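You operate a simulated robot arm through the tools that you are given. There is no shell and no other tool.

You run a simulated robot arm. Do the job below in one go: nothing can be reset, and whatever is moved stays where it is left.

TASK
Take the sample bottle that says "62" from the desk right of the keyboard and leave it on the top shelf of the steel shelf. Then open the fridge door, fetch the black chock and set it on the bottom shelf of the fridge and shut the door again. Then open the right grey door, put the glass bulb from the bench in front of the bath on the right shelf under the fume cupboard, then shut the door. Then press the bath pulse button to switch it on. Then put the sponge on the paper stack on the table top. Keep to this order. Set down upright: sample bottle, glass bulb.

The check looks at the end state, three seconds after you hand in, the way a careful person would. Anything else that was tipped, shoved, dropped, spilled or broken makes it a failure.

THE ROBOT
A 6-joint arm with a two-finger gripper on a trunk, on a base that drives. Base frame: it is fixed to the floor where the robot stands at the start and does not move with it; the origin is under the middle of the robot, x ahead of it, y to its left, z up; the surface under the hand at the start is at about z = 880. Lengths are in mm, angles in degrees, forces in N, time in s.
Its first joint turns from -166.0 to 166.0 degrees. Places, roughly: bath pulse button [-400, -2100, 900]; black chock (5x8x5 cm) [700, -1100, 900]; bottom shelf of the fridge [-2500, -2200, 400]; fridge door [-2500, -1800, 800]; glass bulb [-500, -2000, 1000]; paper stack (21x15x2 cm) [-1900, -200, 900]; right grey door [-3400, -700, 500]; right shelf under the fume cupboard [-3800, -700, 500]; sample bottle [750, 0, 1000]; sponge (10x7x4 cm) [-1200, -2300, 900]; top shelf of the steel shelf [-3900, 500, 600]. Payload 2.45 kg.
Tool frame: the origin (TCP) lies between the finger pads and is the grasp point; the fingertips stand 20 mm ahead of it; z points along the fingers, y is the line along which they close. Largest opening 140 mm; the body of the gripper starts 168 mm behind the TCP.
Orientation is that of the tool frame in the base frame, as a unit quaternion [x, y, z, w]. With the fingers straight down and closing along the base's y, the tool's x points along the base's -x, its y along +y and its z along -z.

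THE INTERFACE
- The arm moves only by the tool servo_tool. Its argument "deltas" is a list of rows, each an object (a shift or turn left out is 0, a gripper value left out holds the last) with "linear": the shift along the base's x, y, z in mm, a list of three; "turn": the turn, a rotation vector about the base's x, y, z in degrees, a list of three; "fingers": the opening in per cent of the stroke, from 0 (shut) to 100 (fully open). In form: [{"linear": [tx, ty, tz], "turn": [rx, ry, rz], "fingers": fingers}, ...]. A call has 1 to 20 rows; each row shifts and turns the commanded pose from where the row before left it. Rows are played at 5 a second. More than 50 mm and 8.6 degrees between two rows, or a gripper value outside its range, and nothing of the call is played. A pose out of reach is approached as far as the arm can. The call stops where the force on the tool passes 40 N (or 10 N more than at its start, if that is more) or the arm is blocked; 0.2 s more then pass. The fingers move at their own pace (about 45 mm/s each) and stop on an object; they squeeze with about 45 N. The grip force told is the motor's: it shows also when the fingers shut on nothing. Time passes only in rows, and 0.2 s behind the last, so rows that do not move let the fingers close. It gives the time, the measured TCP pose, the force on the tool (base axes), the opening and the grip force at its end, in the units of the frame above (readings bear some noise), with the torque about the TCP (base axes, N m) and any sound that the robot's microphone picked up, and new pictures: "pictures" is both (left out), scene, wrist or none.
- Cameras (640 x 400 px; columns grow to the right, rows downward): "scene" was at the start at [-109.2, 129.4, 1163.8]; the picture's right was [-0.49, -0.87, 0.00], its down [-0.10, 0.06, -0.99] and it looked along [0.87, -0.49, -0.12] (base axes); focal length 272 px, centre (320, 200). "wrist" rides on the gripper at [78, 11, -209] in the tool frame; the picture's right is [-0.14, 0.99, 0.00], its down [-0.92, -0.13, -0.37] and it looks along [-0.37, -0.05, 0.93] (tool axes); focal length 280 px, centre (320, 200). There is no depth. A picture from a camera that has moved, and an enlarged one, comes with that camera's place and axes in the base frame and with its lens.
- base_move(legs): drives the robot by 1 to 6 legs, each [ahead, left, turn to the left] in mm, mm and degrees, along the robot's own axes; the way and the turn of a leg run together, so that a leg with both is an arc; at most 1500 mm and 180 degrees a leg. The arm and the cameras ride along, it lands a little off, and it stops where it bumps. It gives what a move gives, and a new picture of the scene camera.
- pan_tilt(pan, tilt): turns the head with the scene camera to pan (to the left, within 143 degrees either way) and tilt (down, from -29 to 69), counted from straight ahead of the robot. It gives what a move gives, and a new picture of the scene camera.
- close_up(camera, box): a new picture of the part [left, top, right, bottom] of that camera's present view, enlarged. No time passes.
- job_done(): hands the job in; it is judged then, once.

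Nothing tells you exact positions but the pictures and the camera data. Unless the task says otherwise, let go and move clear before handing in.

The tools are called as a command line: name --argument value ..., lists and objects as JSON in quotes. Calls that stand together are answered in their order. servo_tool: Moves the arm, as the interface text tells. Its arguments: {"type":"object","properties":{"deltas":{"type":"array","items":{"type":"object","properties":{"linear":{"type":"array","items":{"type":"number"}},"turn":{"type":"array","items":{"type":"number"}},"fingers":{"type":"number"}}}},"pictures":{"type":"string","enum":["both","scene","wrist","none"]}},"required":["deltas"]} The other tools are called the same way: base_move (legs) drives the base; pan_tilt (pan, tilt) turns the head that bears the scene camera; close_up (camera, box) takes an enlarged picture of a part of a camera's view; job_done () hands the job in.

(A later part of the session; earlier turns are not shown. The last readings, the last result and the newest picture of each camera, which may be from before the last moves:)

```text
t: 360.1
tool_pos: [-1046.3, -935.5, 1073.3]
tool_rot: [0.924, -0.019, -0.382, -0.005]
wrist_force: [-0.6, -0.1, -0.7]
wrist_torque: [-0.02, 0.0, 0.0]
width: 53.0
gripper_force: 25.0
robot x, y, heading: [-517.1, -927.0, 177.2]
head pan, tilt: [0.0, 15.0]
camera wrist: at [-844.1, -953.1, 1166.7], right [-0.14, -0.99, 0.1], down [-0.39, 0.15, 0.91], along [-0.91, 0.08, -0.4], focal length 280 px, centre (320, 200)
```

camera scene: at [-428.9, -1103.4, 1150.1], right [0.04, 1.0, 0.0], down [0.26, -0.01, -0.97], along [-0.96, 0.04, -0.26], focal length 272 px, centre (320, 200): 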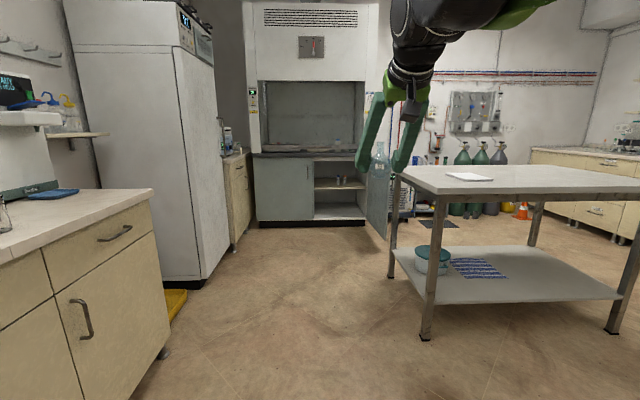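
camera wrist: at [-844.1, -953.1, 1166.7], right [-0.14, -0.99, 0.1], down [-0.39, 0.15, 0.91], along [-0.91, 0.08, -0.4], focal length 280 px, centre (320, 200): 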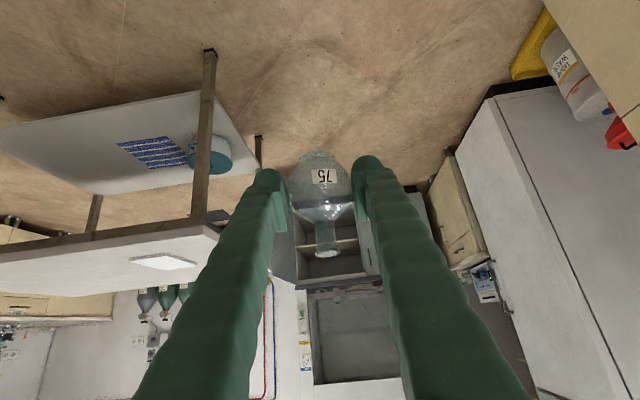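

base_move --legs '[[1400, 60, 2.6]]'

base_move --legs '[[700, 0, 0]]'

pan_tilt --pan 0 --tilt 25

```text
t: 367.1
tool_pos: [-2460.6, -950.7, 1074.7]
tool_rot: [0.924, -0.011, -0.381, -0.003]
wrist_force: [0.8, -0.2, -0.9]
wrist_torque: [-0.02, 0.04, 0.02]
width: 53.2
gripper_force: 24.7
robot x, y, heading: [-1933.5, -931.4, 178.3]
head pan, tilt: [0.0, 15.0]
camera scene: at [-1840.5, -1109.2, 1150.1], right [0.03, 1.0, 0.0], down [0.26, -0.01, -0.97], along [-0.97, 0.03, -0.26], focal length 272 px, centre (320, 200)
```

scene: 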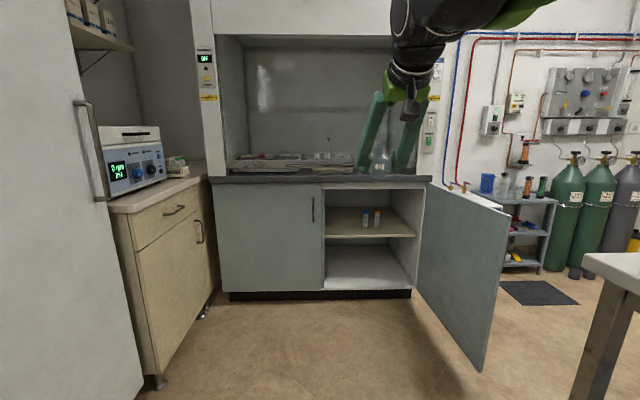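

```text
t: 370.9
tool_pos: [-3158.8, -936.5, 1073.9]
tool_rot: [0.924, -0.009, -0.382, -0.002]
wrist_force: [-0.3, -1.1, 0.5]
wrist_torque: [-0.04, -0.02, -0.01]
width: 52.9
gripper_force: 24.8
robot x, y, heading: [-2631.8, -912.5, 178.9]
head pan, tilt: [0.0, 15.0]
camera scene: at [-2537.1, -1090.5, 1150.1], right [0.02, 1.0, 0.0], down [0.26, -0.01, -0.97], along [-0.97, 0.02, -0.26], focal length 272 px, centre (320, 200)
```

scene: 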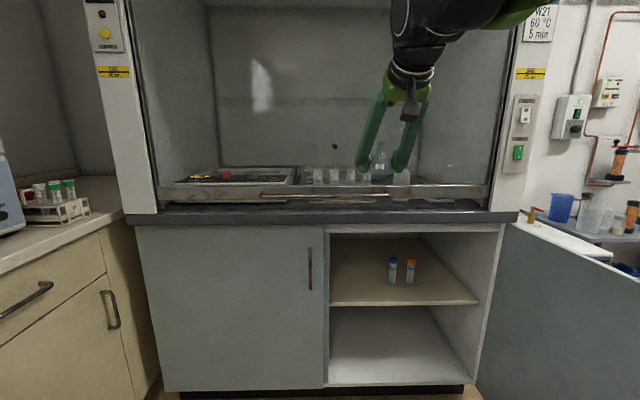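

```text
t: 371.7
tool_pos: [-3158.7, -936.0, 1073.6]
tool_rot: [0.924, -0.009, -0.382, -0.003]
wrist_force: [0.4, 0.2, -0.5]
wrist_torque: [0.0, 0.01, 0.01]
width: 52.8
gripper_force: 24.6
robot x, y, heading: [-2633.4, -912.7, 178.5]
head pan, tilt: [0.0, 25.0]
camera scene: at [-2535.8, -1090.6, 1133.9], right [0.02, 1.0, 0.0], down [0.42, -0.01, -0.91], along [-0.91, 0.02, -0.42], focal length 272 px, centre (320, 200)
```

scene: 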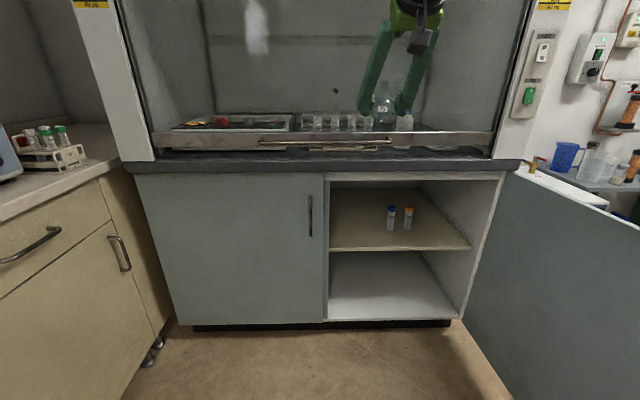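

close_up --camera "scene" --box '[310, 160, 530, 330]'

close_up --camera "scene" --box '[340, 20, 460, 140]'

```text
2.35 times, centred on (420, 245) of scene
camera zoom: at [-2535.8, -1090.6, 1133.9], right [0.02, 1.0, 0.0], down [0.42, -0.01, -0.91], along [-0.91, 0.02, -0.42], focal length 641 px, centre (85, 94)
```

zoom: 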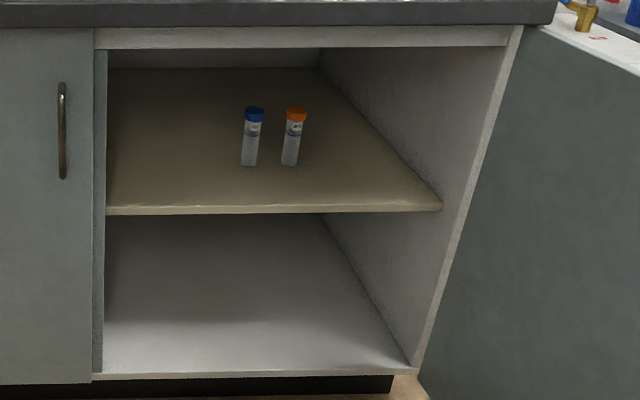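

```text
3.33 times, centred on (400, 80) of scene
camera zoom: at [-2535.8, -1090.6, 1133.9], right [0.02, 1.0, 0.0], down [0.42, -0.01, -0.91], along [-0.91, 0.02, -0.42], focal length 908 px, centre (53, 600)
```

zoom: 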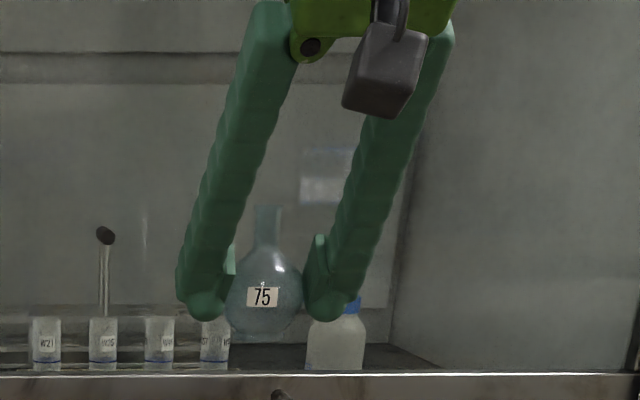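

The shelf is at z ≈ 495 with its front edge at x ≈ −3459, and the tubes stand at y −753 and −673, x ≈ −3585. I'll place the flask at about (−3530, −885). First I'll lower the hand in front of the cupboard.

servo_tool --deltas '[{"linear": [-18, 8, -44]}, {"linear": [-18, 8, -44]}, {"linear": [-18, 8, -44]}, {"linear": [-18, 8, -44]}, {"linear": [-18, 8, -44]}, {"linear": [-18, 8, -44]}, {"linear": [-4, 0, -44]}, {"linear": [-4, 0, -44]}, {"linear": [-4, 0, -44]}, {"linear": [-4, 0, -44]}, {}]' --pictures "both"

```text
t: 374.1
tool_pos: [-3281.9, -886.8, 633.1]
tool_rot: [0.924, -0.009, -0.383, -0.001]
wrist_force: [0.1, -0.3, -1.7]
wrist_torque: [-0.02, -0.02, 0.01]
width: 52.7
gripper_force: 25.0
robot x, y, heading: [-2628.1, -916.4, 178.7]
head pan, tilt: [0.0, 25.0]
camera scene: at [-2535.9, -1090.6, 1133.9], right [0.02, 1.0, 0.0], down [0.42, -0.01, -0.91], along [-0.91, 0.02, -0.42], focal length 272 px, centre (320, 200)
camera wrist: at [-3078.5, -900.3, 726.3], right [-0.11, -0.99, 0.1], down [-0.39, 0.14, 0.91], along [-0.91, 0.07, -0.4], focal length 280 px, centre (320, 200)
```

scene: 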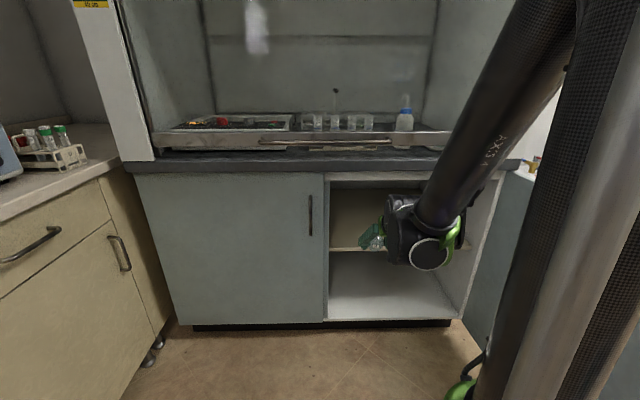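
wrist: 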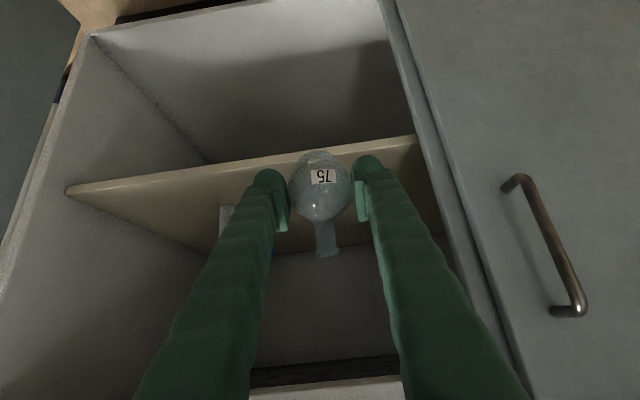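

The flask is level with the opening and well clear on both sides. I'll move it in over the shelf.

servo_tool --deltas '[{"linear": [-40, 0, -16]}, {"linear": [-40, 0, -16]}, {"linear": [-40, 0, -16]}, {"linear": [-40, 0, -5]}, {"linear": [-40, 0, -5]}, {"linear": [-40, 0, -5]}, {"linear": [-10, 0, 0]}, {}]' --pictures "both"

close_up --camera "scene" --box '[320, 170, 480, 290]'

```text
t: 375.9
tool_pos: [-3532.6, -888.3, 570.5]
tool_rot: [0.924, -0.009, -0.382, -0.001]
wrist_force: [0.3, -0.9, -0.3]
wrist_torque: [-0.03, -0.02, 0.0]
width: 52.8
gripper_force: 25.6
robot x, y, heading: [-2626.6, -915.8, 178.8]
head pan, tilt: [0.0, 25.0]
camera scene: at [-2536.1, -1090.6, 1133.9], right [0.02, 1.0, 0.0], down [0.42, -0.01, -0.91], along [-0.91, 0.02, -0.42], focal length 272 px, centre (320, 200)
camera wrist: at [-3329.1, -900.5, 662.9], right [-0.11, -0.99, 0.1], down [-0.39, 0.14, 0.91], along [-0.91, 0.07, -0.4], focal length 280 px, centre (320, 200)
```

scene: 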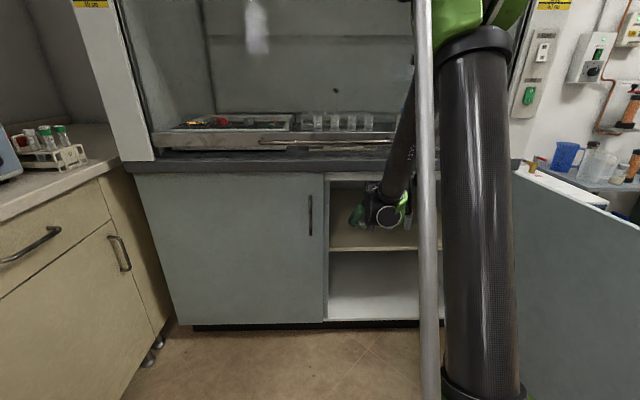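
wrist: 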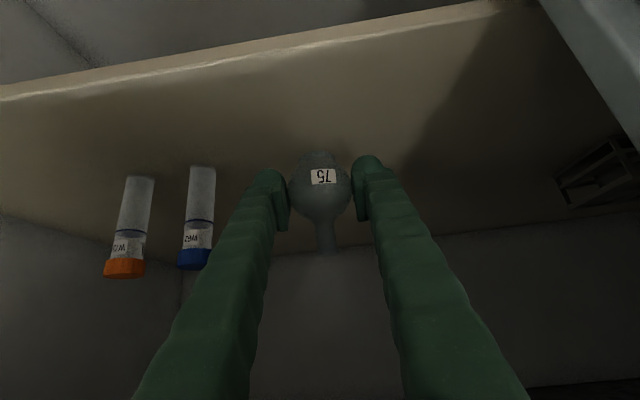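

```text
3.33 times, centred on (400, 230) of scene
camera zoom: at [-2536.1, -1090.6, 1133.9], right [0.02, 1.0, 0.0], down [0.42, -0.01, -0.91], along [-0.91, 0.02, -0.42], focal length 908 px, centre (53, 100)
```

zoom: 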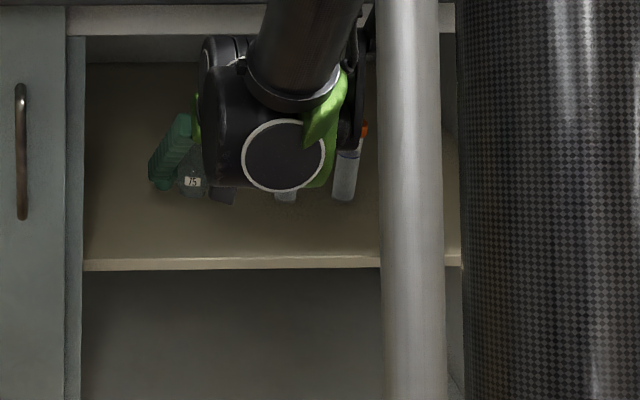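

The flask hangs just above the shelf, clear of the two tubes. I'll lower it gently until it touches.

servo_tool --deltas '[{"linear": [0, 0, -10]}, {"linear": [0, 0, -8]}, {"linear": [0, 0, -5]}, {"linear": [0, 0, -3]}, {"linear": [0, 0, -2]}, {"linear": [0, 0, -2]}, {"linear": [0, 0, -2]}, {}]' --pictures "wrist"

```text
t: 377.7
tool_pos: [-3532.5, -887.9, 538.2]
tool_rot: [0.924, -0.008, -0.382, -0.001]
wrist_force: [-0.6, -0.1, -0.2]
wrist_torque: [-0.01, 0.03, -0.02]
width: 52.6
gripper_force: 24.9
robot x, y, heading: [-2636.4, -912.2, 178.6]
head pan, tilt: [0.0, 25.0]
camera wrist: at [-3329.4, -901.0, 631.4], right [-0.11, -0.99, 0.1], down [-0.39, 0.14, 0.91], along [-0.91, 0.07, -0.4], focal length 280 px, centre (320, 200)
```

wrist: 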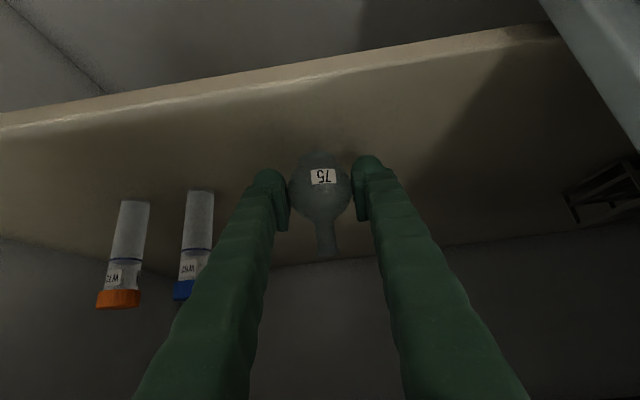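

servo_tool --deltas '[{"linear": [0, 0, -2]}, {"linear": [0, 0, -2]}, {"linear": [0, 0, -2]}, {}]' --pictures "none"

servo_tool --deltas '[{"linear": [0, 0, -1.5]}, {"linear": [0, 0, -1.5]}, {}]' --pictures "none"

```text
t: 378.7
tool_pos: [-3534.3, -887.0, 533.6]
tool_rot: [0.924, -0.009, -0.382, -0.001]
wrist_force: [-0.2, 0.2, -0.3]
wrist_torque: [0.0, -0.03, 0.02]
width: 52.6
gripper_force: 25.0
robot x, y, heading: [-2631.9, -912.1, 178.7]
head pan, tilt: [0.0, 25.0]
```

```text
t: 379.5
tool_pos: [-3532.6, -887.3, 529.1]
tool_rot: [0.924, -0.009, -0.382, -0.002]
wrist_force: [-0.4, 0.4, -0.8]
wrist_torque: [0.03, -0.01, -0.01]
width: 52.7
gripper_force: 25.3
robot x, y, heading: [-2630.0, -912.6, 178.7]
head pan, tilt: [0.0, 25.0]
```

servo_tool --deltas '[{"linear": [0, 0, -1.5]}, {"linear": [0, 0, -1.5]}, {"linear": [0, 0, -1.5]}, {}]' --pictures "none"

servo_tool --deltas '[{"linear": [0, 0, -1.5]}, {"linear": [0, 0, -1.5]}, {}]' --pictures "wrist"

```text
t: 380.5
tool_pos: [-3534.4, -888.4, 525.8]
tool_rot: [0.924, -0.009, -0.382, -0.002]
wrist_force: [-0.4, -0.5, -0.9]
wrist_torque: [0.0, -0.01, -0.01]
width: 52.9
gripper_force: 25.1
robot x, y, heading: [-2628.8, -911.9, 178.7]
head pan, tilt: [0.0, 25.0]
```

```text
t: 381.3
tool_pos: [-3533.9, -888.5, 522.4]
tool_rot: [0.924, -0.009, -0.382, -0.002]
wrist_force: [-0.5, -0.2, -1.0]
wrist_torque: [0.04, -0.03, 0.0]
width: 52.9
gripper_force: 25.3
robot x, y, heading: [-2628.0, -909.2, 178.5]
head pan, tilt: [0.0, 25.0]
camera wrist: at [-3330.0, -901.3, 615.3], right [-0.11, -0.99, 0.1], down [-0.39, 0.14, 0.91], along [-0.91, 0.07, -0.4], focal length 280 px, centre (320, 200)
```

wrist: 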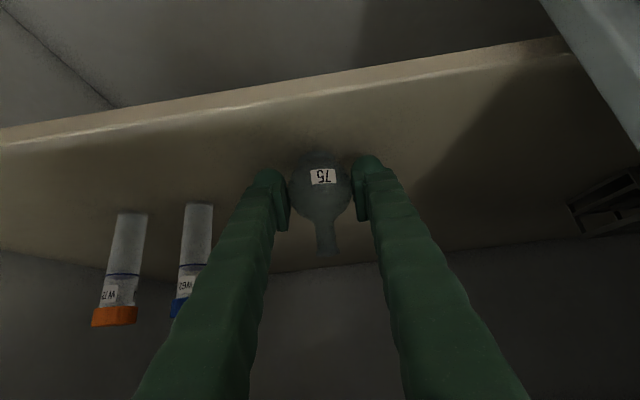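

No contact yet; the shelf is a little lower than I estimated. I'll keep lowering in small checked steps.

servo_tool --deltas '[{"linear": [0, 0, -1.5]}, {"linear": [0, 0, -1.5]}, {"linear": [0, 0, -1.5]}, {}]' --pictures "none"

servo_tool --deltas '[{"linear": [0, 0, -1.5]}, {"linear": [0, 0, -1.5]}, {"linear": [0, 0, -1.5]}, {}]' --pictures "none"

servo_tool --deltas '[{"linear": [0, 0, -1.5]}, {"linear": [0, 0, -1.5]}, {"linear": [0, 0, -1.5]}, {}]' --pictures "wrist"

```text
t: 382.3
tool_pos: [-3533.9, -889.2, 518.0]
tool_rot: [0.924, -0.008, -0.383, -0.001]
wrist_force: [0.2, 0.5, -1.4]
wrist_torque: [0.01, -0.02, 0.03]
width: 52.7
gripper_force: 24.7
robot x, y, heading: [-2628.7, -912.2, 178.9]
head pan, tilt: [0.0, 25.0]
```

```text
t: 383.3
tool_pos: [-3534.1, -888.3, 514.4]
tool_rot: [0.924, -0.009, -0.383, -0.002]
wrist_force: [-2.5, 2.6, 21.4]
wrist_torque: [0.04, 0.33, -0.05]
width: 53.1
gripper_force: 25.3
robot x, y, heading: [-2628.6, -912.5, 178.5]
head pan, tilt: [0.0, 25.0]
```

```text
t: 384.3
tool_pos: [-3533.2, -888.3, 507.8]
tool_rot: [0.924, -0.009, -0.382, -0.002]
wrist_force: [0.1, -2.3, 20.3]
wrist_torque: [-0.01, 0.17, 0.01]
width: 53.1
gripper_force: 25.6
robot x, y, heading: [-2631.4, -917.0, 178.8]
head pan, tilt: [0.0, 25.0]
camera wrist: at [-3329.0, -900.9, 601.8], right [-0.11, -0.99, 0.1], down [-0.39, 0.14, 0.91], along [-0.91, 0.06, -0.4], focal length 280 px, centre (320, 200)
```

wrist: 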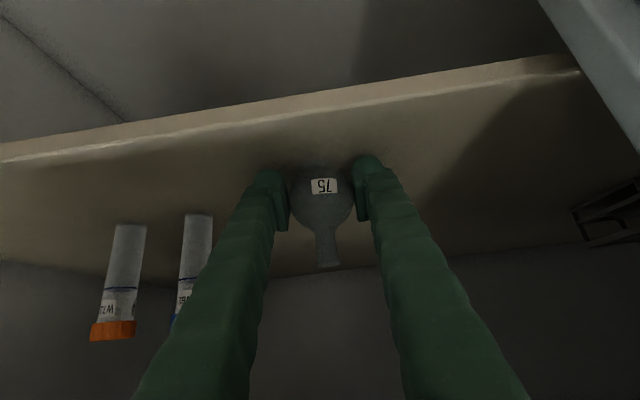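

The flask is on the shelf (contact near TCP z 516) and I pressed slightly past it. I'll relieve the pressure a little and then open slowly.

servo_tool --deltas '[{"linear": [0, 0, 1.5]}, {}]' --pictures "none"

```text
t: 384.9
tool_pos: [-3531.9, -887.4, 510.4]
tool_rot: [0.924, -0.009, -0.381, -0.002]
wrist_force: [-0.7, -0.2, -1.1]
wrist_torque: [-0.02, 0.01, 0.01]
width: 53.0
gripper_force: 25.2
robot x, y, heading: [-2633.9, -914.8, 178.6]
head pan, tilt: [0.0, 25.0]
```

servo_tool --deltas '[{"linear": [0, 0, -0.8]}, {}]' --pictures "none"

servo_tool --deltas '[{"fingers": 36}, {"fingers": 39}, {"fingers": 42}, {"fingers": 48}, {"fingers": 56}, {"fingers": 62}, {}]' --pictures "wrist"

close_up --camera "wrist" --box '[200, 80, 440, 300]'

```text
t: 385.5
tool_pos: [-3533.6, -888.1, 509.0]
tool_rot: [0.924, -0.008, -0.382, -0.002]
wrist_force: [1.3, 0.8, 1.6]
wrist_torque: [0.03, -0.02, 0.01]
width: 53.0
gripper_force: 24.6
robot x, y, heading: [-2628.8, -913.7, 178.5]
head pan, tilt: [0.0, 25.0]
```

```text
t: 387.1
tool_pos: [-3533.5, -887.9, 509.6]
tool_rot: [0.924, -0.01, -0.382, -0.002]
wrist_force: [0.3, 0.3, 0.7]
wrist_torque: [0.0, -0.02, -0.03]
width: 86.6
gripper_force: 0.1
robot x, y, heading: [-2627.5, -916.5, 178.5]
head pan, tilt: [0.0, 25.0]
camera wrist: at [-3329.5, -900.7, 602.1], right [-0.11, -0.99, 0.1], down [-0.39, 0.14, 0.91], along [-0.91, 0.07, -0.4], focal length 280 px, centre (320, 200)
```

wrist: 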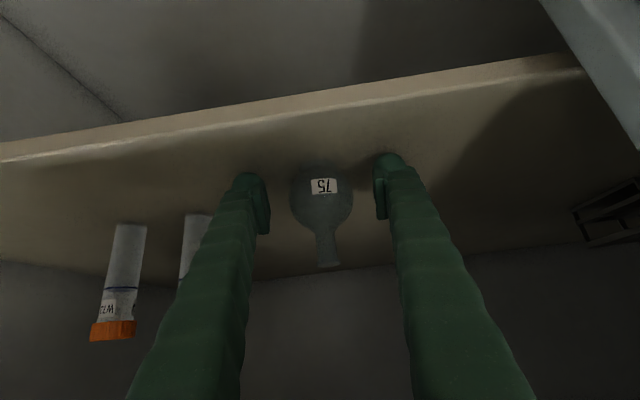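

```text
1.82 times, centred on (320, 190) of wrist
camera zoom: at [-3329.5, -900.7, 602.1], right [-0.11, -0.99, 0.1], down [-0.39, 0.14, 0.91], along [-0.91, 0.07, -0.4], focal length 510 px, centre (320, 218)
```

zoom: 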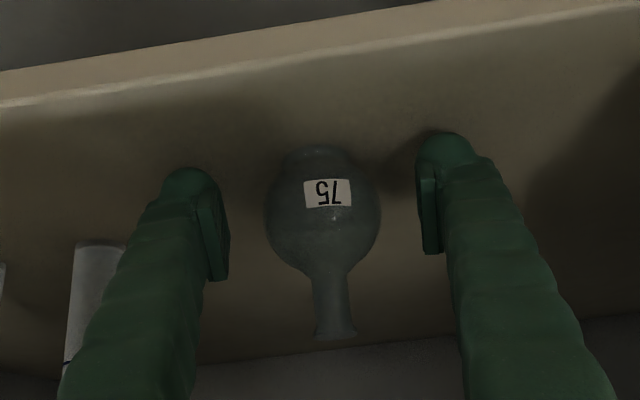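

The flask stands upright on its own. I'll withdraw along the hand's axis and then straight out.

servo_tool --deltas '[{"linear": [8, 0, 8]}, {"linear": [18, 0, 18]}, {"linear": [25, 0, 22]}, {"linear": [35, 0, 15]}, {"linear": [45, 0, 5]}, {"linear": [45, 0, 0]}, {"linear": [45, 0, 0]}, {"linear": [40, 0, 0]}, {}]' --pictures "both"

close_up --camera "wrist" --box '[160, 80, 480, 300]'

```text
t: 389.1
tool_pos: [-3270.6, -883.8, 577.3]
tool_rot: [0.924, -0.009, -0.381, -0.002]
wrist_force: [-0.9, -0.2, 0.4]
wrist_torque: [0.01, 0.0, -0.01]
width: 87.1
gripper_force: 0.1
robot x, y, heading: [-2632.9, -917.6, 178.7]
head pan, tilt: [0.0, 25.0]
camera scene: at [-2536.0, -1090.6, 1133.9], right [0.02, 1.0, 0.0], down [0.42, -0.01, -0.91], along [-0.91, 0.02, -0.42], focal length 272 px, centre (320, 200)
camera wrist: at [-3066.4, -898.9, 669.7], right [-0.11, -0.99, 0.1], down [-0.39, 0.14, 0.91], along [-0.91, 0.07, -0.4], focal length 280 px, centre (320, 200)
```

scene: 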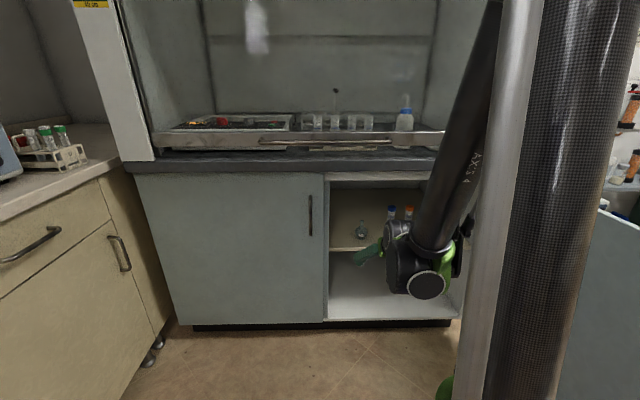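
wrist: 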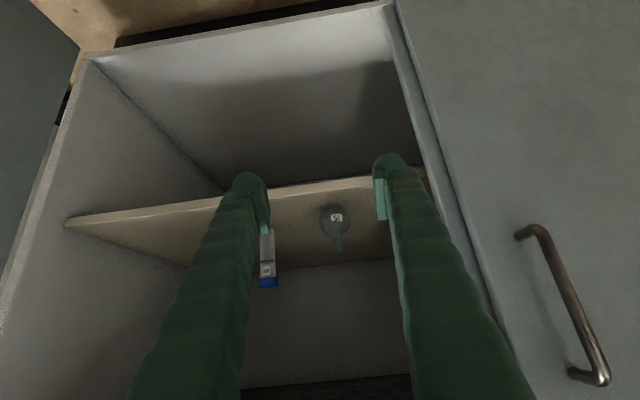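

```text
1.82 times, centred on (320, 190) of wrist
camera zoom: at [-3066.4, -898.9, 669.7], right [-0.11, -0.99, 0.1], down [-0.39, 0.14, 0.91], along [-0.91, 0.07, -0.4], focal length 510 px, centre (320, 218)
```

zoom: 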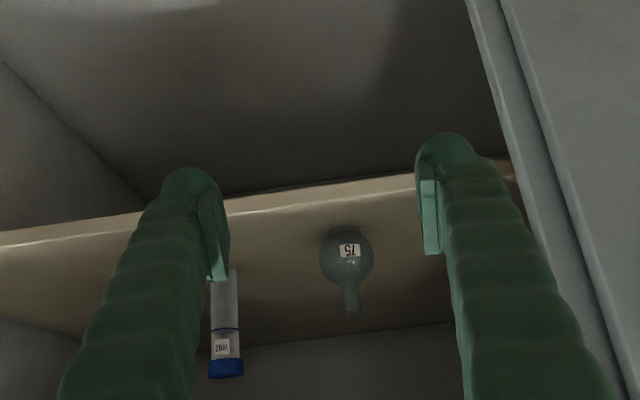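

The flask is standing upright on the right shelf. Now to shut the grey door I'll raise the hand, back the base off, and carry the hand over the door's top to its outer side.

servo_tool --deltas '[{"linear": [10, 0, 45], "fingers": 0}, {"linear": [10, 0, 45]}, {"linear": [5, 0, 45]}, {"linear": [0, 0, 45]}, {"linear": [0, 0, 45]}, {"linear": [0, 0, 45]}, {"linear": [0, 0, 45]}, {"linear": [0, 0, 45]}, {"linear": [0, 0, 45]}, {}]' --pictures "none"

base_move --legs '[[-235, 0, 1.3]]'

pan_tilt --pan -20 --tilt 25

```text
t: 391.3
tool_pos: [-3246.3, -888.8, 984.0]
tool_rot: [0.925, -0.008, -0.381, -0.001]
wrist_force: [0.5, -0.2, -0.4]
wrist_torque: [0.0, 0.02, -0.01]
width: 0.0
gripper_force: 29.5
robot x, y, heading: [-2631.5, -911.8, 178.9]
head pan, tilt: [0.0, 25.0]
```

```text
t: 393.0
tool_pos: [-3009.4, -902.9, 984.0]
tool_rot: [0.924, -0.001, -0.382, 0.002]
wrist_force: [-0.3, 0.1, -0.2]
wrist_torque: [-0.04, 0.01, 0.02]
width: 0.0
gripper_force: 29.1
robot x, y, heading: [-2392.4, -920.5, 179.7]
head pan, tilt: [0.0, 25.0]
camera scene: at [-2293.7, -1092.3, 1133.9], right [0.01, 1.0, 0.0], down [0.42, 0.0, -0.91], along [-0.91, 0.0, -0.42], focal length 272 px, centre (320, 200)
```

scene: 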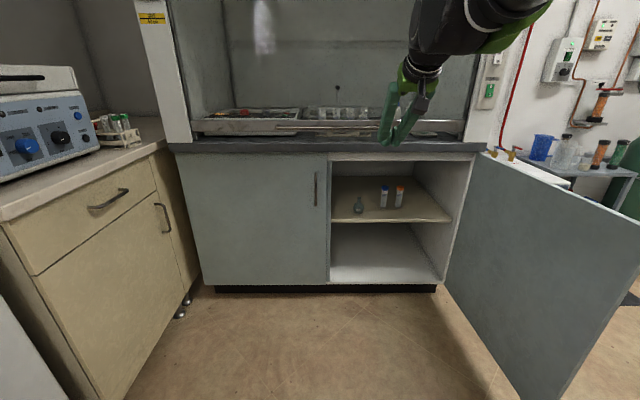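

```text
t: 393.9
tool_pos: [-3008.5, -902.9, 984.5]
tool_rot: [0.924, 0.0, -0.382, 0.002]
wrist_force: [1.5, -0.5, -0.4]
wrist_torque: [-0.01, 0.0, 0.01]
width: 0.0
gripper_force: 29.2
robot x, y, heading: [-2388.6, -916.0, 179.7]
head pan, tilt: [-20.0, 25.0]
camera scene: at [-2288.0, -1060.9, 1133.9], right [0.35, 0.94, 0.0], down [0.4, -0.15, -0.91], along [-0.85, 0.31, -0.42], focal length 272 px, centre (320, 200)
```

scene: 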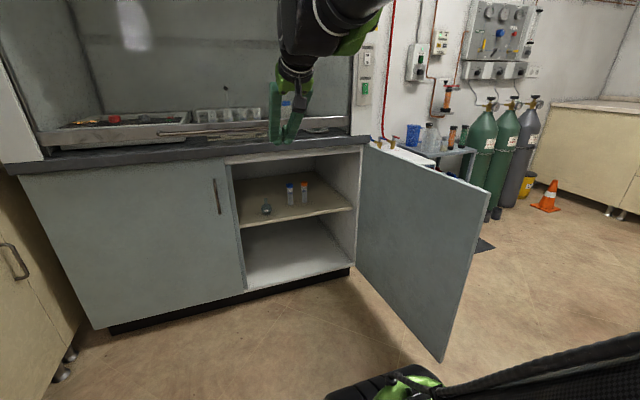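

The open door runs from its hinge near (−3395, −465) to its free edge near (−2790, −380). I'll carry the hand over its top to the far side at about (−2950, −280).

servo_tool --deltas '[{"linear": [4, 40, 5]}, {"linear": [4.5, 48, 0]}, {"linear": [4.5, 48, 0]}, {"linear": [4.5, 48, 0]}, {"linear": [4.5, 48, 0]}, {"linear": [4.5, 48, 0]}, {"linear": [4.5, 48, 0]}, {"linear": [4.5, 48, 0]}, {"linear": [4.5, 48, 0]}, {"linear": [4.5, 48, 0]}, {"linear": [4.5, 48, 0]}, {"linear": [4.5, 48, 0]}, {"linear": [4.5, 48, 0]}, {}]' --pictures "both"

```text
t: 394.7
tool_pos: [-3007.8, -896.6, 988.9]
tool_rot: [0.919, 0.099, -0.379, 0.044]
wrist_force: [-0.1, -0.1, -0.7]
wrist_torque: [-0.02, -0.04, 0.02]
width: 0.0
gripper_force: 29.9
robot x, y, heading: [-2387.8, -917.8, 179.9]
head pan, tilt: [-20.0, 25.0]
stopped in row 4: the arm was blocked; the commanded pose is now the measured one
camera scene: at [-2293.8, -1080.1, 1141.4], right [0.14, 0.99, 0.0], down [0.34, -0.05, -0.94], along [-0.93, 0.13, -0.35], focal length 272 px, centre (320, 200)
camera wrist: at [-2806.3, -863.4, 1081.4], right [0.12, -0.99, 0.1], down [-0.41, 0.05, 0.91], along [-0.9, -0.15, -0.4], focal length 280 px, centre (320, 200)
```

scene: 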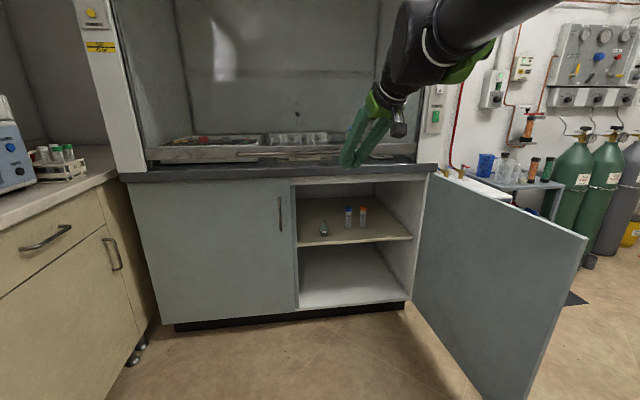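
wrist: 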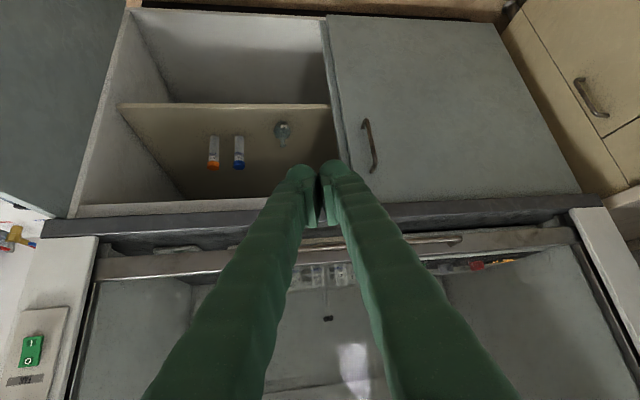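

The arm was blocked by the camera head, which my pan had brought close to the elbow. I'll pan the head away to the left and straighten the hand again.

pan_tilt --pan 70 --tilt 25

servo_tool --deltas '[{"turn": [0, 0, -6]}, {"turn": [0, 0, -6.3]}, {}]' --pictures "wrist"

```text
t: 396.3
tool_pos: [-3008.8, -888.1, 989.7]
tool_rot: [0.919, 0.09, -0.381, 0.039]
wrist_force: [0.0, 0.1, 0.5]
wrist_torque: [-0.02, 0.01, -0.02]
width: 0.2
gripper_force: 29.6
robot x, y, heading: [-2394.8, -915.9, 179.8]
head pan, tilt: [70.0, 25.0]
camera scene: at [-2233.6, -1179.1, 1133.9], right [-0.94, 0.35, 0.0], down [0.15, 0.4, -0.91], along [-0.31, -0.85, -0.42], focal length 272 px, centre (320, 200)
```

scene: 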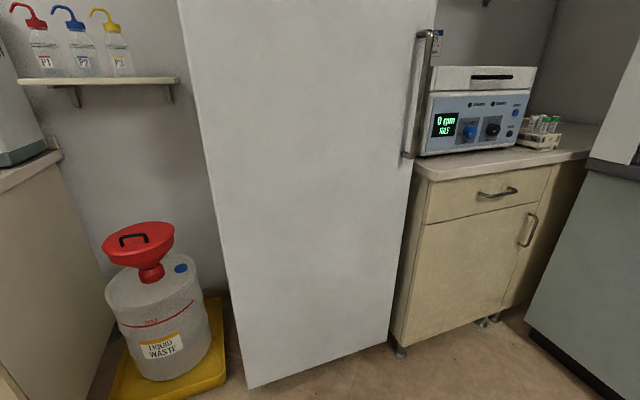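

```text
t: 397.1
tool_pos: [-3007.5, -887.6, 989.2]
tool_rot: [0.925, -0.009, -0.381, -0.002]
wrist_force: [0.1, 0.6, -0.5]
wrist_torque: [0.0, 0.01, 0.0]
width: 0.0
gripper_force: 29.2
robot x, y, heading: [-2392.4, -917.4, 179.7]
head pan, tilt: [70.0, 25.0]
camera wrist: at [-2803.8, -900.5, 1082.0], right [-0.11, -0.99, 0.1], down [-0.39, 0.14, 0.91], along [-0.91, 0.06, -0.4], focal length 280 px, centre (320, 200)
```

wrist: 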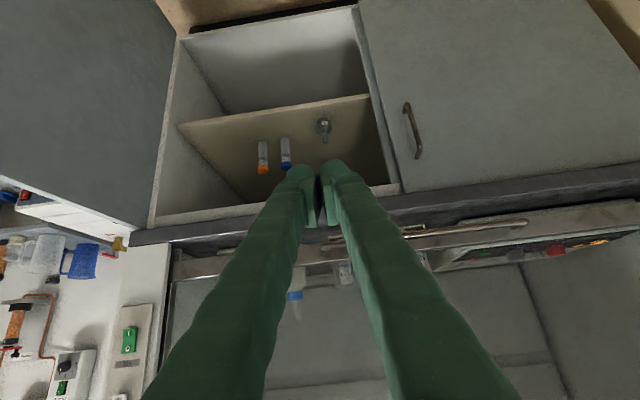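

The hand is straight again. With the head out of the way, I'll carry the hand over the door to its outer side.

servo_tool --deltas '[{"linear": [4, 30, 0]}, {"linear": [4.5, 45, 0]}, {"linear": [4.5, 48, 0]}, {"linear": [4.5, 48, 0]}, {"linear": [4.5, 48, 0]}, {"linear": [4.5, 48, 0]}, {}]' --pictures "wrist"

```text
t: 398.7
tool_pos: [-2984.3, -618.5, 988.1]
tool_rot: [0.924, -0.008, -0.381, -0.002]
wrist_force: [1.0, -0.3, 1.2]
wrist_torque: [0.01, 0.03, 0.0]
width: 0.1
gripper_force: 29.2
robot x, y, heading: [-2390.9, -915.1, 179.6]
head pan, tilt: [70.0, 25.0]
camera wrist: at [-2779.7, -632.2, 1080.9], right [-0.11, -0.99, 0.1], down [-0.39, 0.14, 0.91], along [-0.91, 0.06, -0.4], focal length 280 px, centre (320, 200)
```

wrist: 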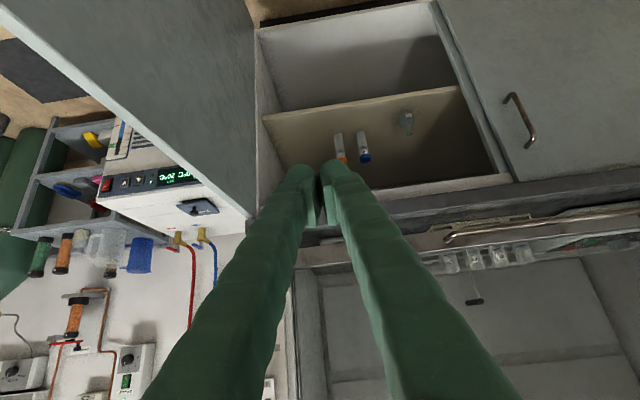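

servo_tool --deltas '[{"linear": [4, 48, 0]}, {"linear": [4, 48, 0]}, {"linear": [4, 48, 0]}, {"linear": [4, 48, 0]}, {"linear": [4, 48, 0]}, {"linear": [4, 48, 0]}, {"linear": [4, 45, 0]}, {}]' --pictures "wrist"

```text
t: 400.5
tool_pos: [-2954.1, -287.0, 988.4]
tool_rot: [0.924, -0.008, -0.382, -0.001]
wrist_force: [-0.8, -0.4, 0.0]
wrist_torque: [0.0, 0.0, 0.01]
width: 0.3
gripper_force: 29.1
robot x, y, heading: [-2392.4, -918.0, 179.9]
head pan, tilt: [70.0, 25.0]
camera wrist: at [-2750.3, -298.9, 1081.2], right [-0.11, -0.99, 0.1], down [-0.39, 0.14, 0.91], along [-0.91, 0.06, -0.4], focal length 280 px, centre (320, 200)
```

wrist: 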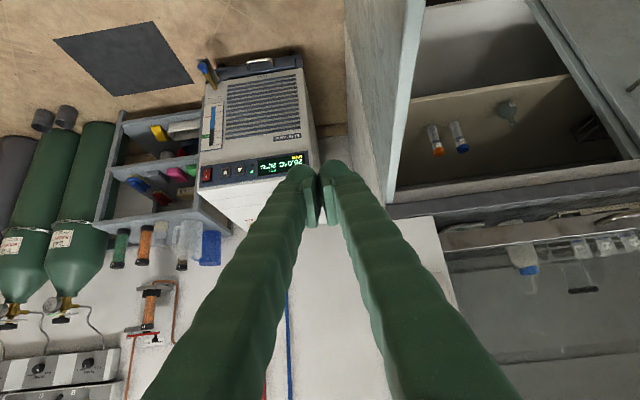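

The hand is now on the outer side of the door. I'll lower it beside the door and start pushing it closed.

servo_tool --deltas '[{"linear": [0, 5, -45]}, {"linear": [0, 5, -48]}, {"linear": [0, 0, -48]}, {"linear": [0, 0, -48]}, {"linear": [0, 0, -48]}, {}]' --pictures "wrist"

```text
t: 401.9
tool_pos: [-2952.7, -275.8, 749.8]
tool_rot: [0.924, -0.009, -0.382, -0.002]
wrist_force: [0.2, 0.1, -0.8]
wrist_torque: [0.02, 0.03, 0.0]
width: 0.0
gripper_force: 29.5
robot x, y, heading: [-2388.9, -917.5, 179.8]
head pan, tilt: [70.0, 25.0]
camera wrist: at [-2749.1, -289.0, 843.5], right [-0.11, -0.99, 0.1], down [-0.39, 0.14, 0.91], along [-0.91, 0.06, -0.4], focal length 280 px, centre (320, 200)
```

wrist: 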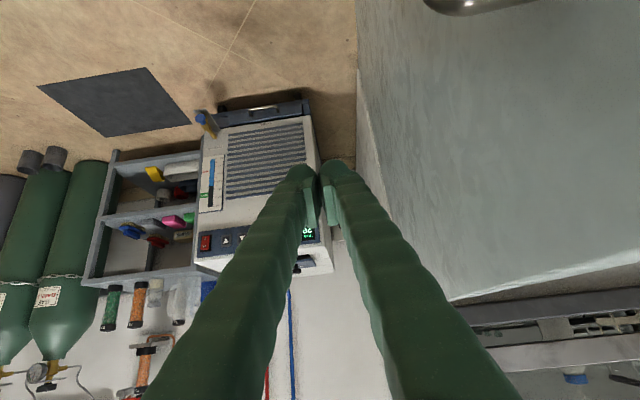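

servo_tool --deltas '[{"linear": [0, -12, -3]}, {"linear": [0, -12, 0]}, {"linear": [0, -12, 0]}, {"linear": [0, -10, 0]}, {"linear": [0, -8, 0]}, {"linear": [0, -6, 0]}, {"linear": [0, -5, 0]}, {"linear": [0, -5, 0]}, {"linear": [0, -5, 0]}, {"linear": [0, -5, 0]}, {"linear": [0, -6, 0]}, {"linear": [0, -7, 0]}, {"linear": [0, -8, 0]}, {"linear": [0, -8, 0]}, {"linear": [0, -8, 0]}, {"linear": [0, -8, 0]}, {"linear": [0, -8, 0]}, {"linear": [0, -8, 0]}, {"linear": [0, -8, 0]}, {"linear": [0, -8, 0]}]' --pictures "wrist"

```text
t: 406.1
tool_pos: [-2953.6, -435.5, 748.7]
tool_rot: [0.925, -0.009, -0.381, -0.002]
wrist_force: [0.5, 1.6, -0.1]
wrist_torque: [0.01, 0.0, -0.01]
width: 0.2
gripper_force: 29.0
robot x, y, heading: [-2393.2, -914.6, 179.9]
head pan, tilt: [70.0, 25.0]
camera wrist: at [-2750.7, -447.7, 842.7], right [-0.11, -0.99, 0.1], down [-0.39, 0.14, 0.91], along [-0.91, 0.06, -0.4], focal length 280 px, centre (320, 200)
```

wrist: 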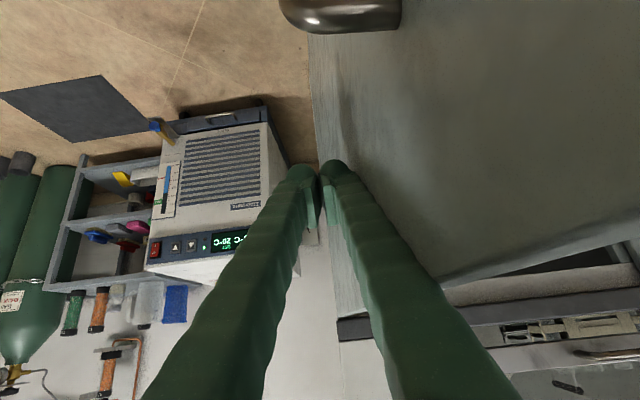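

The door is swinging shut. I'll follow its arc.

servo_tool --deltas '[{"linear": [0.4, -7, 0]}, {"linear": [0.3, -8, 0]}, {"linear": [0.1, -9, 0]}, {"linear": [-0.1, -9.2, 0]}, {"linear": [-0.3, -9.2, 0]}, {"linear": [-0.5, -9.2, 0]}, {"linear": [-0.7, -9.2, 0]}, {"linear": [-0.9, -9.2, 0]}, {"linear": [-1.1, -9.1, 0]}, {"linear": [-1.3, -9.1, 0]}, {"linear": [-1.5, -9.1, 0]}, {"linear": [-1.7, -9.0, 0]}, {"linear": [-1.9, -9.0, 0]}, {"linear": [-2.0, -9.0, 0]}, {"linear": [-2.2, -8.9, 0]}, {"linear": [-2.4, -8.9, 0]}, {"linear": [-2.6, -8.8, 0]}, {"linear": [-2.8, -8.8, 0]}, {"linear": [-2.9, -8.7, 0]}, {"linear": [-3.1, -8.7, 0]}]' --pictures "none"

servo_tool --deltas '[{"linear": [-3.2, -8, 0]}, {"linear": [-3.4, -8.5, 0]}, {"linear": [-3.6, -8.5, 0]}, {"linear": [-3.8, -8.4, 0]}, {"linear": [-4.0, -8.3, 0]}, {"linear": [-4.2, -8.2, 0]}, {"linear": [-4.4, -8.1, 0]}, {"linear": [-4.5, -8.0, 0]}, {"linear": [-4.7, -7.9, 0]}, {"linear": [-4.9, -7.8, 0]}, {"linear": [-5.0, -7.7, 0]}, {"linear": [-5.2, -7.6, 0]}, {"linear": [-5.4, -7.5, 0]}, {"linear": [-5.5, -7.4, 0]}, {"linear": [-5.7, -7.2, 0]}, {"linear": [-5.8, -7.1, 0]}, {"linear": [-6.0, -7.0, 0]}, {"linear": [-6.1, -6.9, 0]}, {"linear": [-6.2, -6.7, 0]}, {"linear": [-6.4, -6.6, 0]}]' --pictures "both"

```text
t: 410.3
tool_pos: [-2981.1, -610.5, 748.3]
tool_rot: [0.924, -0.009, -0.382, -0.001]
wrist_force: [0.1, 0.3, 0.1]
wrist_torque: [-0.02, -0.01, 0.02]
width: 0.0
gripper_force: 29.7
robot x, y, heading: [-2389.9, -916.4, 179.8]
head pan, tilt: [70.0, 25.0]
```

```text
t: 414.5
tool_pos: [-3079.0, -765.6, 748.3]
tool_rot: [0.924, -0.009, -0.381, -0.001]
wrist_force: [-1.4, 0.2, 0.5]
wrist_torque: [-0.04, -0.01, 0.0]
width: 0.2
gripper_force: 29.3
robot x, y, heading: [-2393.2, -915.0, 179.5]
head pan, tilt: [70.0, 25.0]
camera scene: at [-2233.6, -1179.1, 1133.9], right [-0.94, 0.35, 0.0], down [0.15, 0.4, -0.91], along [-0.31, -0.85, -0.42], focal length 272 px, centre (320, 200)
camera wrist: at [-2874.8, -778.7, 842.2], right [-0.11, -0.99, 0.1], down [-0.39, 0.14, 0.91], along [-0.91, 0.06, -0.4], focal length 280 px, centre (320, 200)
```

scene: 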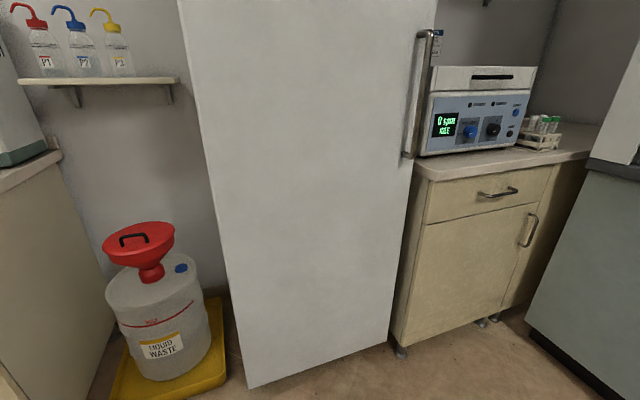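
wrist: 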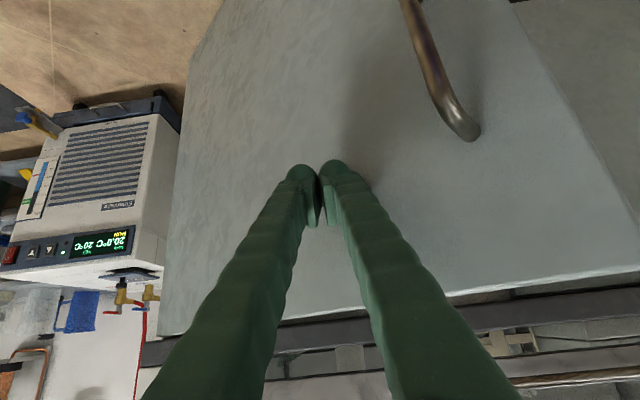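

servo_tool --deltas '[{"linear": [-5.5, -5.5, 0]}, {"linear": [-6.4, -6.2, 0]}, {"linear": [-6.6, -6.1, 0]}, {"linear": [-6.7, -6.0, 0]}, {"linear": [-6.9, -5.8, 0]}, {"linear": [-7.0, -5.7, 0]}, {"linear": [-7.1, -5.5, 0]}, {"linear": [-7.2, -5.4, 0]}, {"linear": [-7.4, -5.2, 0]}, {"linear": [-7.5, -5.0, 0]}, {"linear": [-7.6, -4.9, 0]}, {"linear": [-7.7, -4.7, 0]}, {"linear": [-7.8, -4.5, 0]}, {"linear": [-7.9, -4.4, 0]}, {"linear": [-8.0, -4.2, 0]}, {"linear": [-8.1, -4.0, 0]}, {"linear": [-8.1, -3.8, 0]}, {"linear": [-8.2, -3.7, 0]}, {"linear": [-8.3, -3.5, 0]}, {"linear": [-8.4, -3.3, 0]}]' --pictures "wrist"

```text
t: 418.7
tool_pos: [-3227.4, -862.7, 747.8]
tool_rot: [0.924, -0.008, -0.382, -0.001]
wrist_force: [0.1, -0.4, -0.4]
wrist_torque: [0.0, 0.02, -0.02]
width: 0.0
gripper_force: 29.4
robot x, y, heading: [-2391.3, -919.4, 179.7]
head pan, tilt: [70.0, 25.0]
camera wrist: at [-3024.3, -874.6, 841.0], right [-0.11, -0.99, 0.1], down [-0.39, 0.14, 0.91], along [-0.91, 0.06, -0.4], focal length 280 px, centre (320, 200)
```

wrist: 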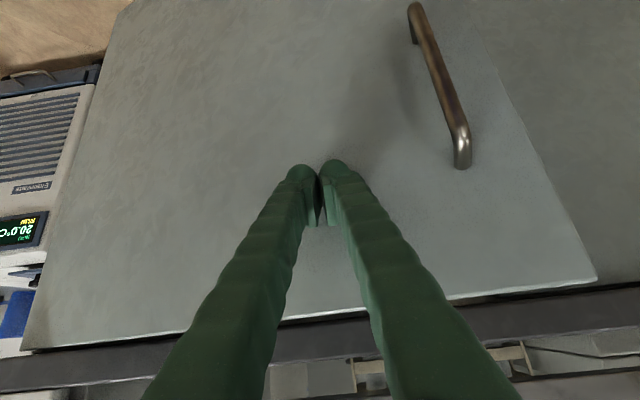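

The door is nearly closed, about 18° remaining. I'll draw the hand back a bit, move the base forward, and finish the push.

servo_tool --deltas '[{"linear": [40, 0, 0]}, {"linear": [45, 0, 0]}, {"linear": [45, 0, 0]}, {}]' --pictures "none"

base_move --legs '[[130, 0, 0]]'

servo_tool --deltas '[{"linear": [-8, -2, 0]}, {"linear": [-8, -3, 0]}, {"linear": [-8, -3, 0]}, {"linear": [-8.5, -3, 0]}, {"linear": [-8.6, -2.8, 0]}, {"linear": [-8.7, -2.5, 0]}, {"linear": [-8.7, -2.2, 0]}, {"linear": [-8.8, -2, 0]}, {"linear": [-8.8, -1.8, 0]}, {"linear": [-8.8, -1.5, 0]}, {"linear": [-8.8, -1.2, 0]}, {"linear": [-8.8, -1, 0]}, {"linear": [-8.5, -0.8, 0]}, {"linear": [-8, -0.5, 0]}, {"linear": [-7, 0, 0]}, {"linear": [-6, 0, 0]}, {"linear": [-6, 0, 0]}, {"linear": [-6, 0, 0]}, {"linear": [-6, 0, 0]}, {"linear": [-6, 0, 0]}]' --pictures "wrist"

```text
t: 419.7
tool_pos: [-3098.1, -861.4, 748.5]
tool_rot: [0.924, -0.008, -0.382, -0.001]
wrist_force: [-0.7, 0.0, 0.0]
wrist_torque: [0.0, 0.0, -0.01]
width: 0.3
gripper_force: 29.7
robot x, y, heading: [-2392.0, -913.3, 179.8]
head pan, tilt: [70.0, 25.0]
```

```text
t: 421.0
tool_pos: [-3229.4, -858.7, 749.0]
tool_rot: [0.924, -0.009, -0.381, -0.002]
wrist_force: [0.9, 0.1, -0.1]
wrist_torque: [-0.01, -0.03, 0.0]
width: 0.0
gripper_force: 29.3
robot x, y, heading: [-2521.6, -913.4, 179.4]
head pan, tilt: [70.0, 25.0]
camera scene: at [-2366.1, -1178.8, 1133.9], right [-0.94, 0.35, 0.0], down [0.15, 0.4, -0.91], along [-0.32, -0.85, -0.42], focal length 272 px, centre (320, 200)
```

scene: 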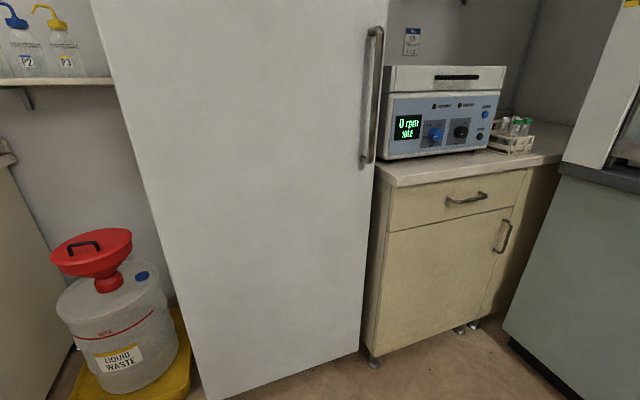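

```text
t: 425.2
tool_pos: [-3385.4, -886.8, 748.2]
tool_rot: [0.924, -0.009, -0.382, -0.002]
wrist_force: [-0.6, -0.4, -0.2]
wrist_torque: [0.04, -0.01, 0.01]
width: 0.1
gripper_force: 29.3
robot x, y, heading: [-2522.2, -918.2, 179.6]
head pan, tilt: [70.0, 25.0]
camera wrist: at [-3182.0, -900.1, 841.3], right [-0.12, -0.99, 0.1], down [-0.39, 0.14, 0.91], along [-0.91, 0.07, -0.4], focal length 280 px, centre (320, 200)
```

wrist: 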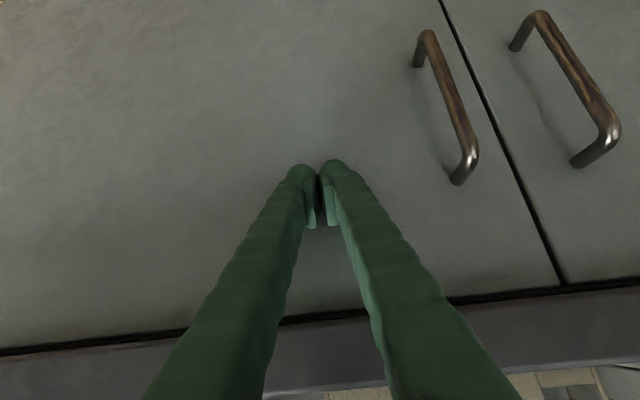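

servo_tool --deltas '[{"linear": [-3, 0, 0]}, {"linear": [-3, 0, 0]}, {"linear": [-3, 0, 0]}, {"linear": [-3, 0, 0]}, {"linear": [-3, 0, 0]}, {"linear": [-3, 0, 0]}]' --pictures "wrist"

close_up --camera "wrist" --box '[360, 0, 640, 320]'

```text
t: 425.9
tool_pos: [-3387.9, -886.1, 747.9]
tool_rot: [0.925, -0.01, -0.38, -0.002]
wrist_force: [12.6, -1.1, -0.4]
wrist_torque: [0.01, 0.01, 0.13]
width: 0.0
gripper_force: 29.6
robot x, y, heading: [-2521.1, -914.0, 179.6]
head pan, tilt: [70.0, 25.0]
stopped in row 3: the force on the tool passed its limit at 46 N (the readings are from after the stop); the commanded pose is now the measured one
camera wrist: at [-3184.2, -899.5, 840.5], right [-0.12, -0.99, 0.1], down [-0.39, 0.14, 0.91], along [-0.91, 0.07, -0.4], focal length 280 px, centre (320, 200)
```

wrist: 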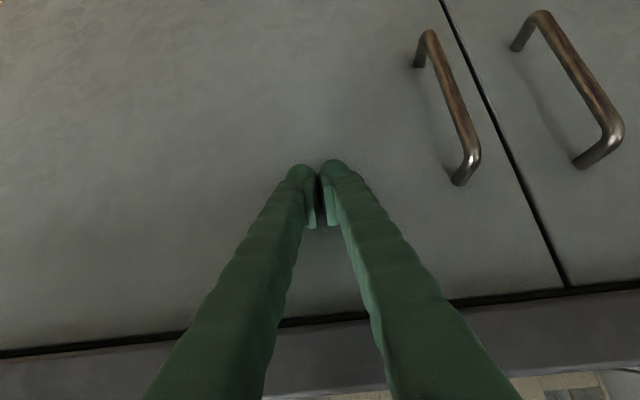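

```text
1.25 times, centred on (500, 160) of wrist
camera zoom: at [-3184.2, -899.5, 840.5], right [-0.12, -0.99, 0.1], down [-0.39, 0.14, 0.91], along [-0.91, 0.07, -0.4], focal length 350 px, centre (95, 250)
```

zoom: 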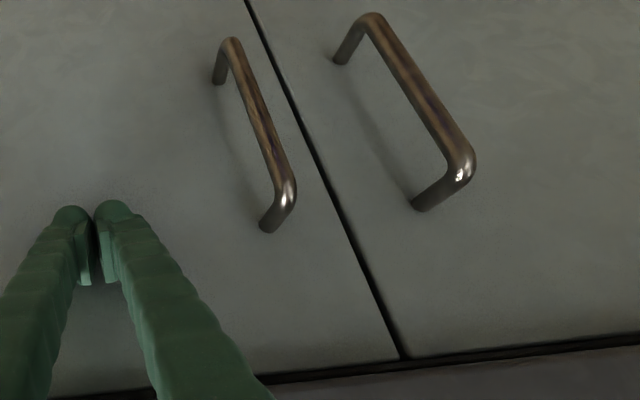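

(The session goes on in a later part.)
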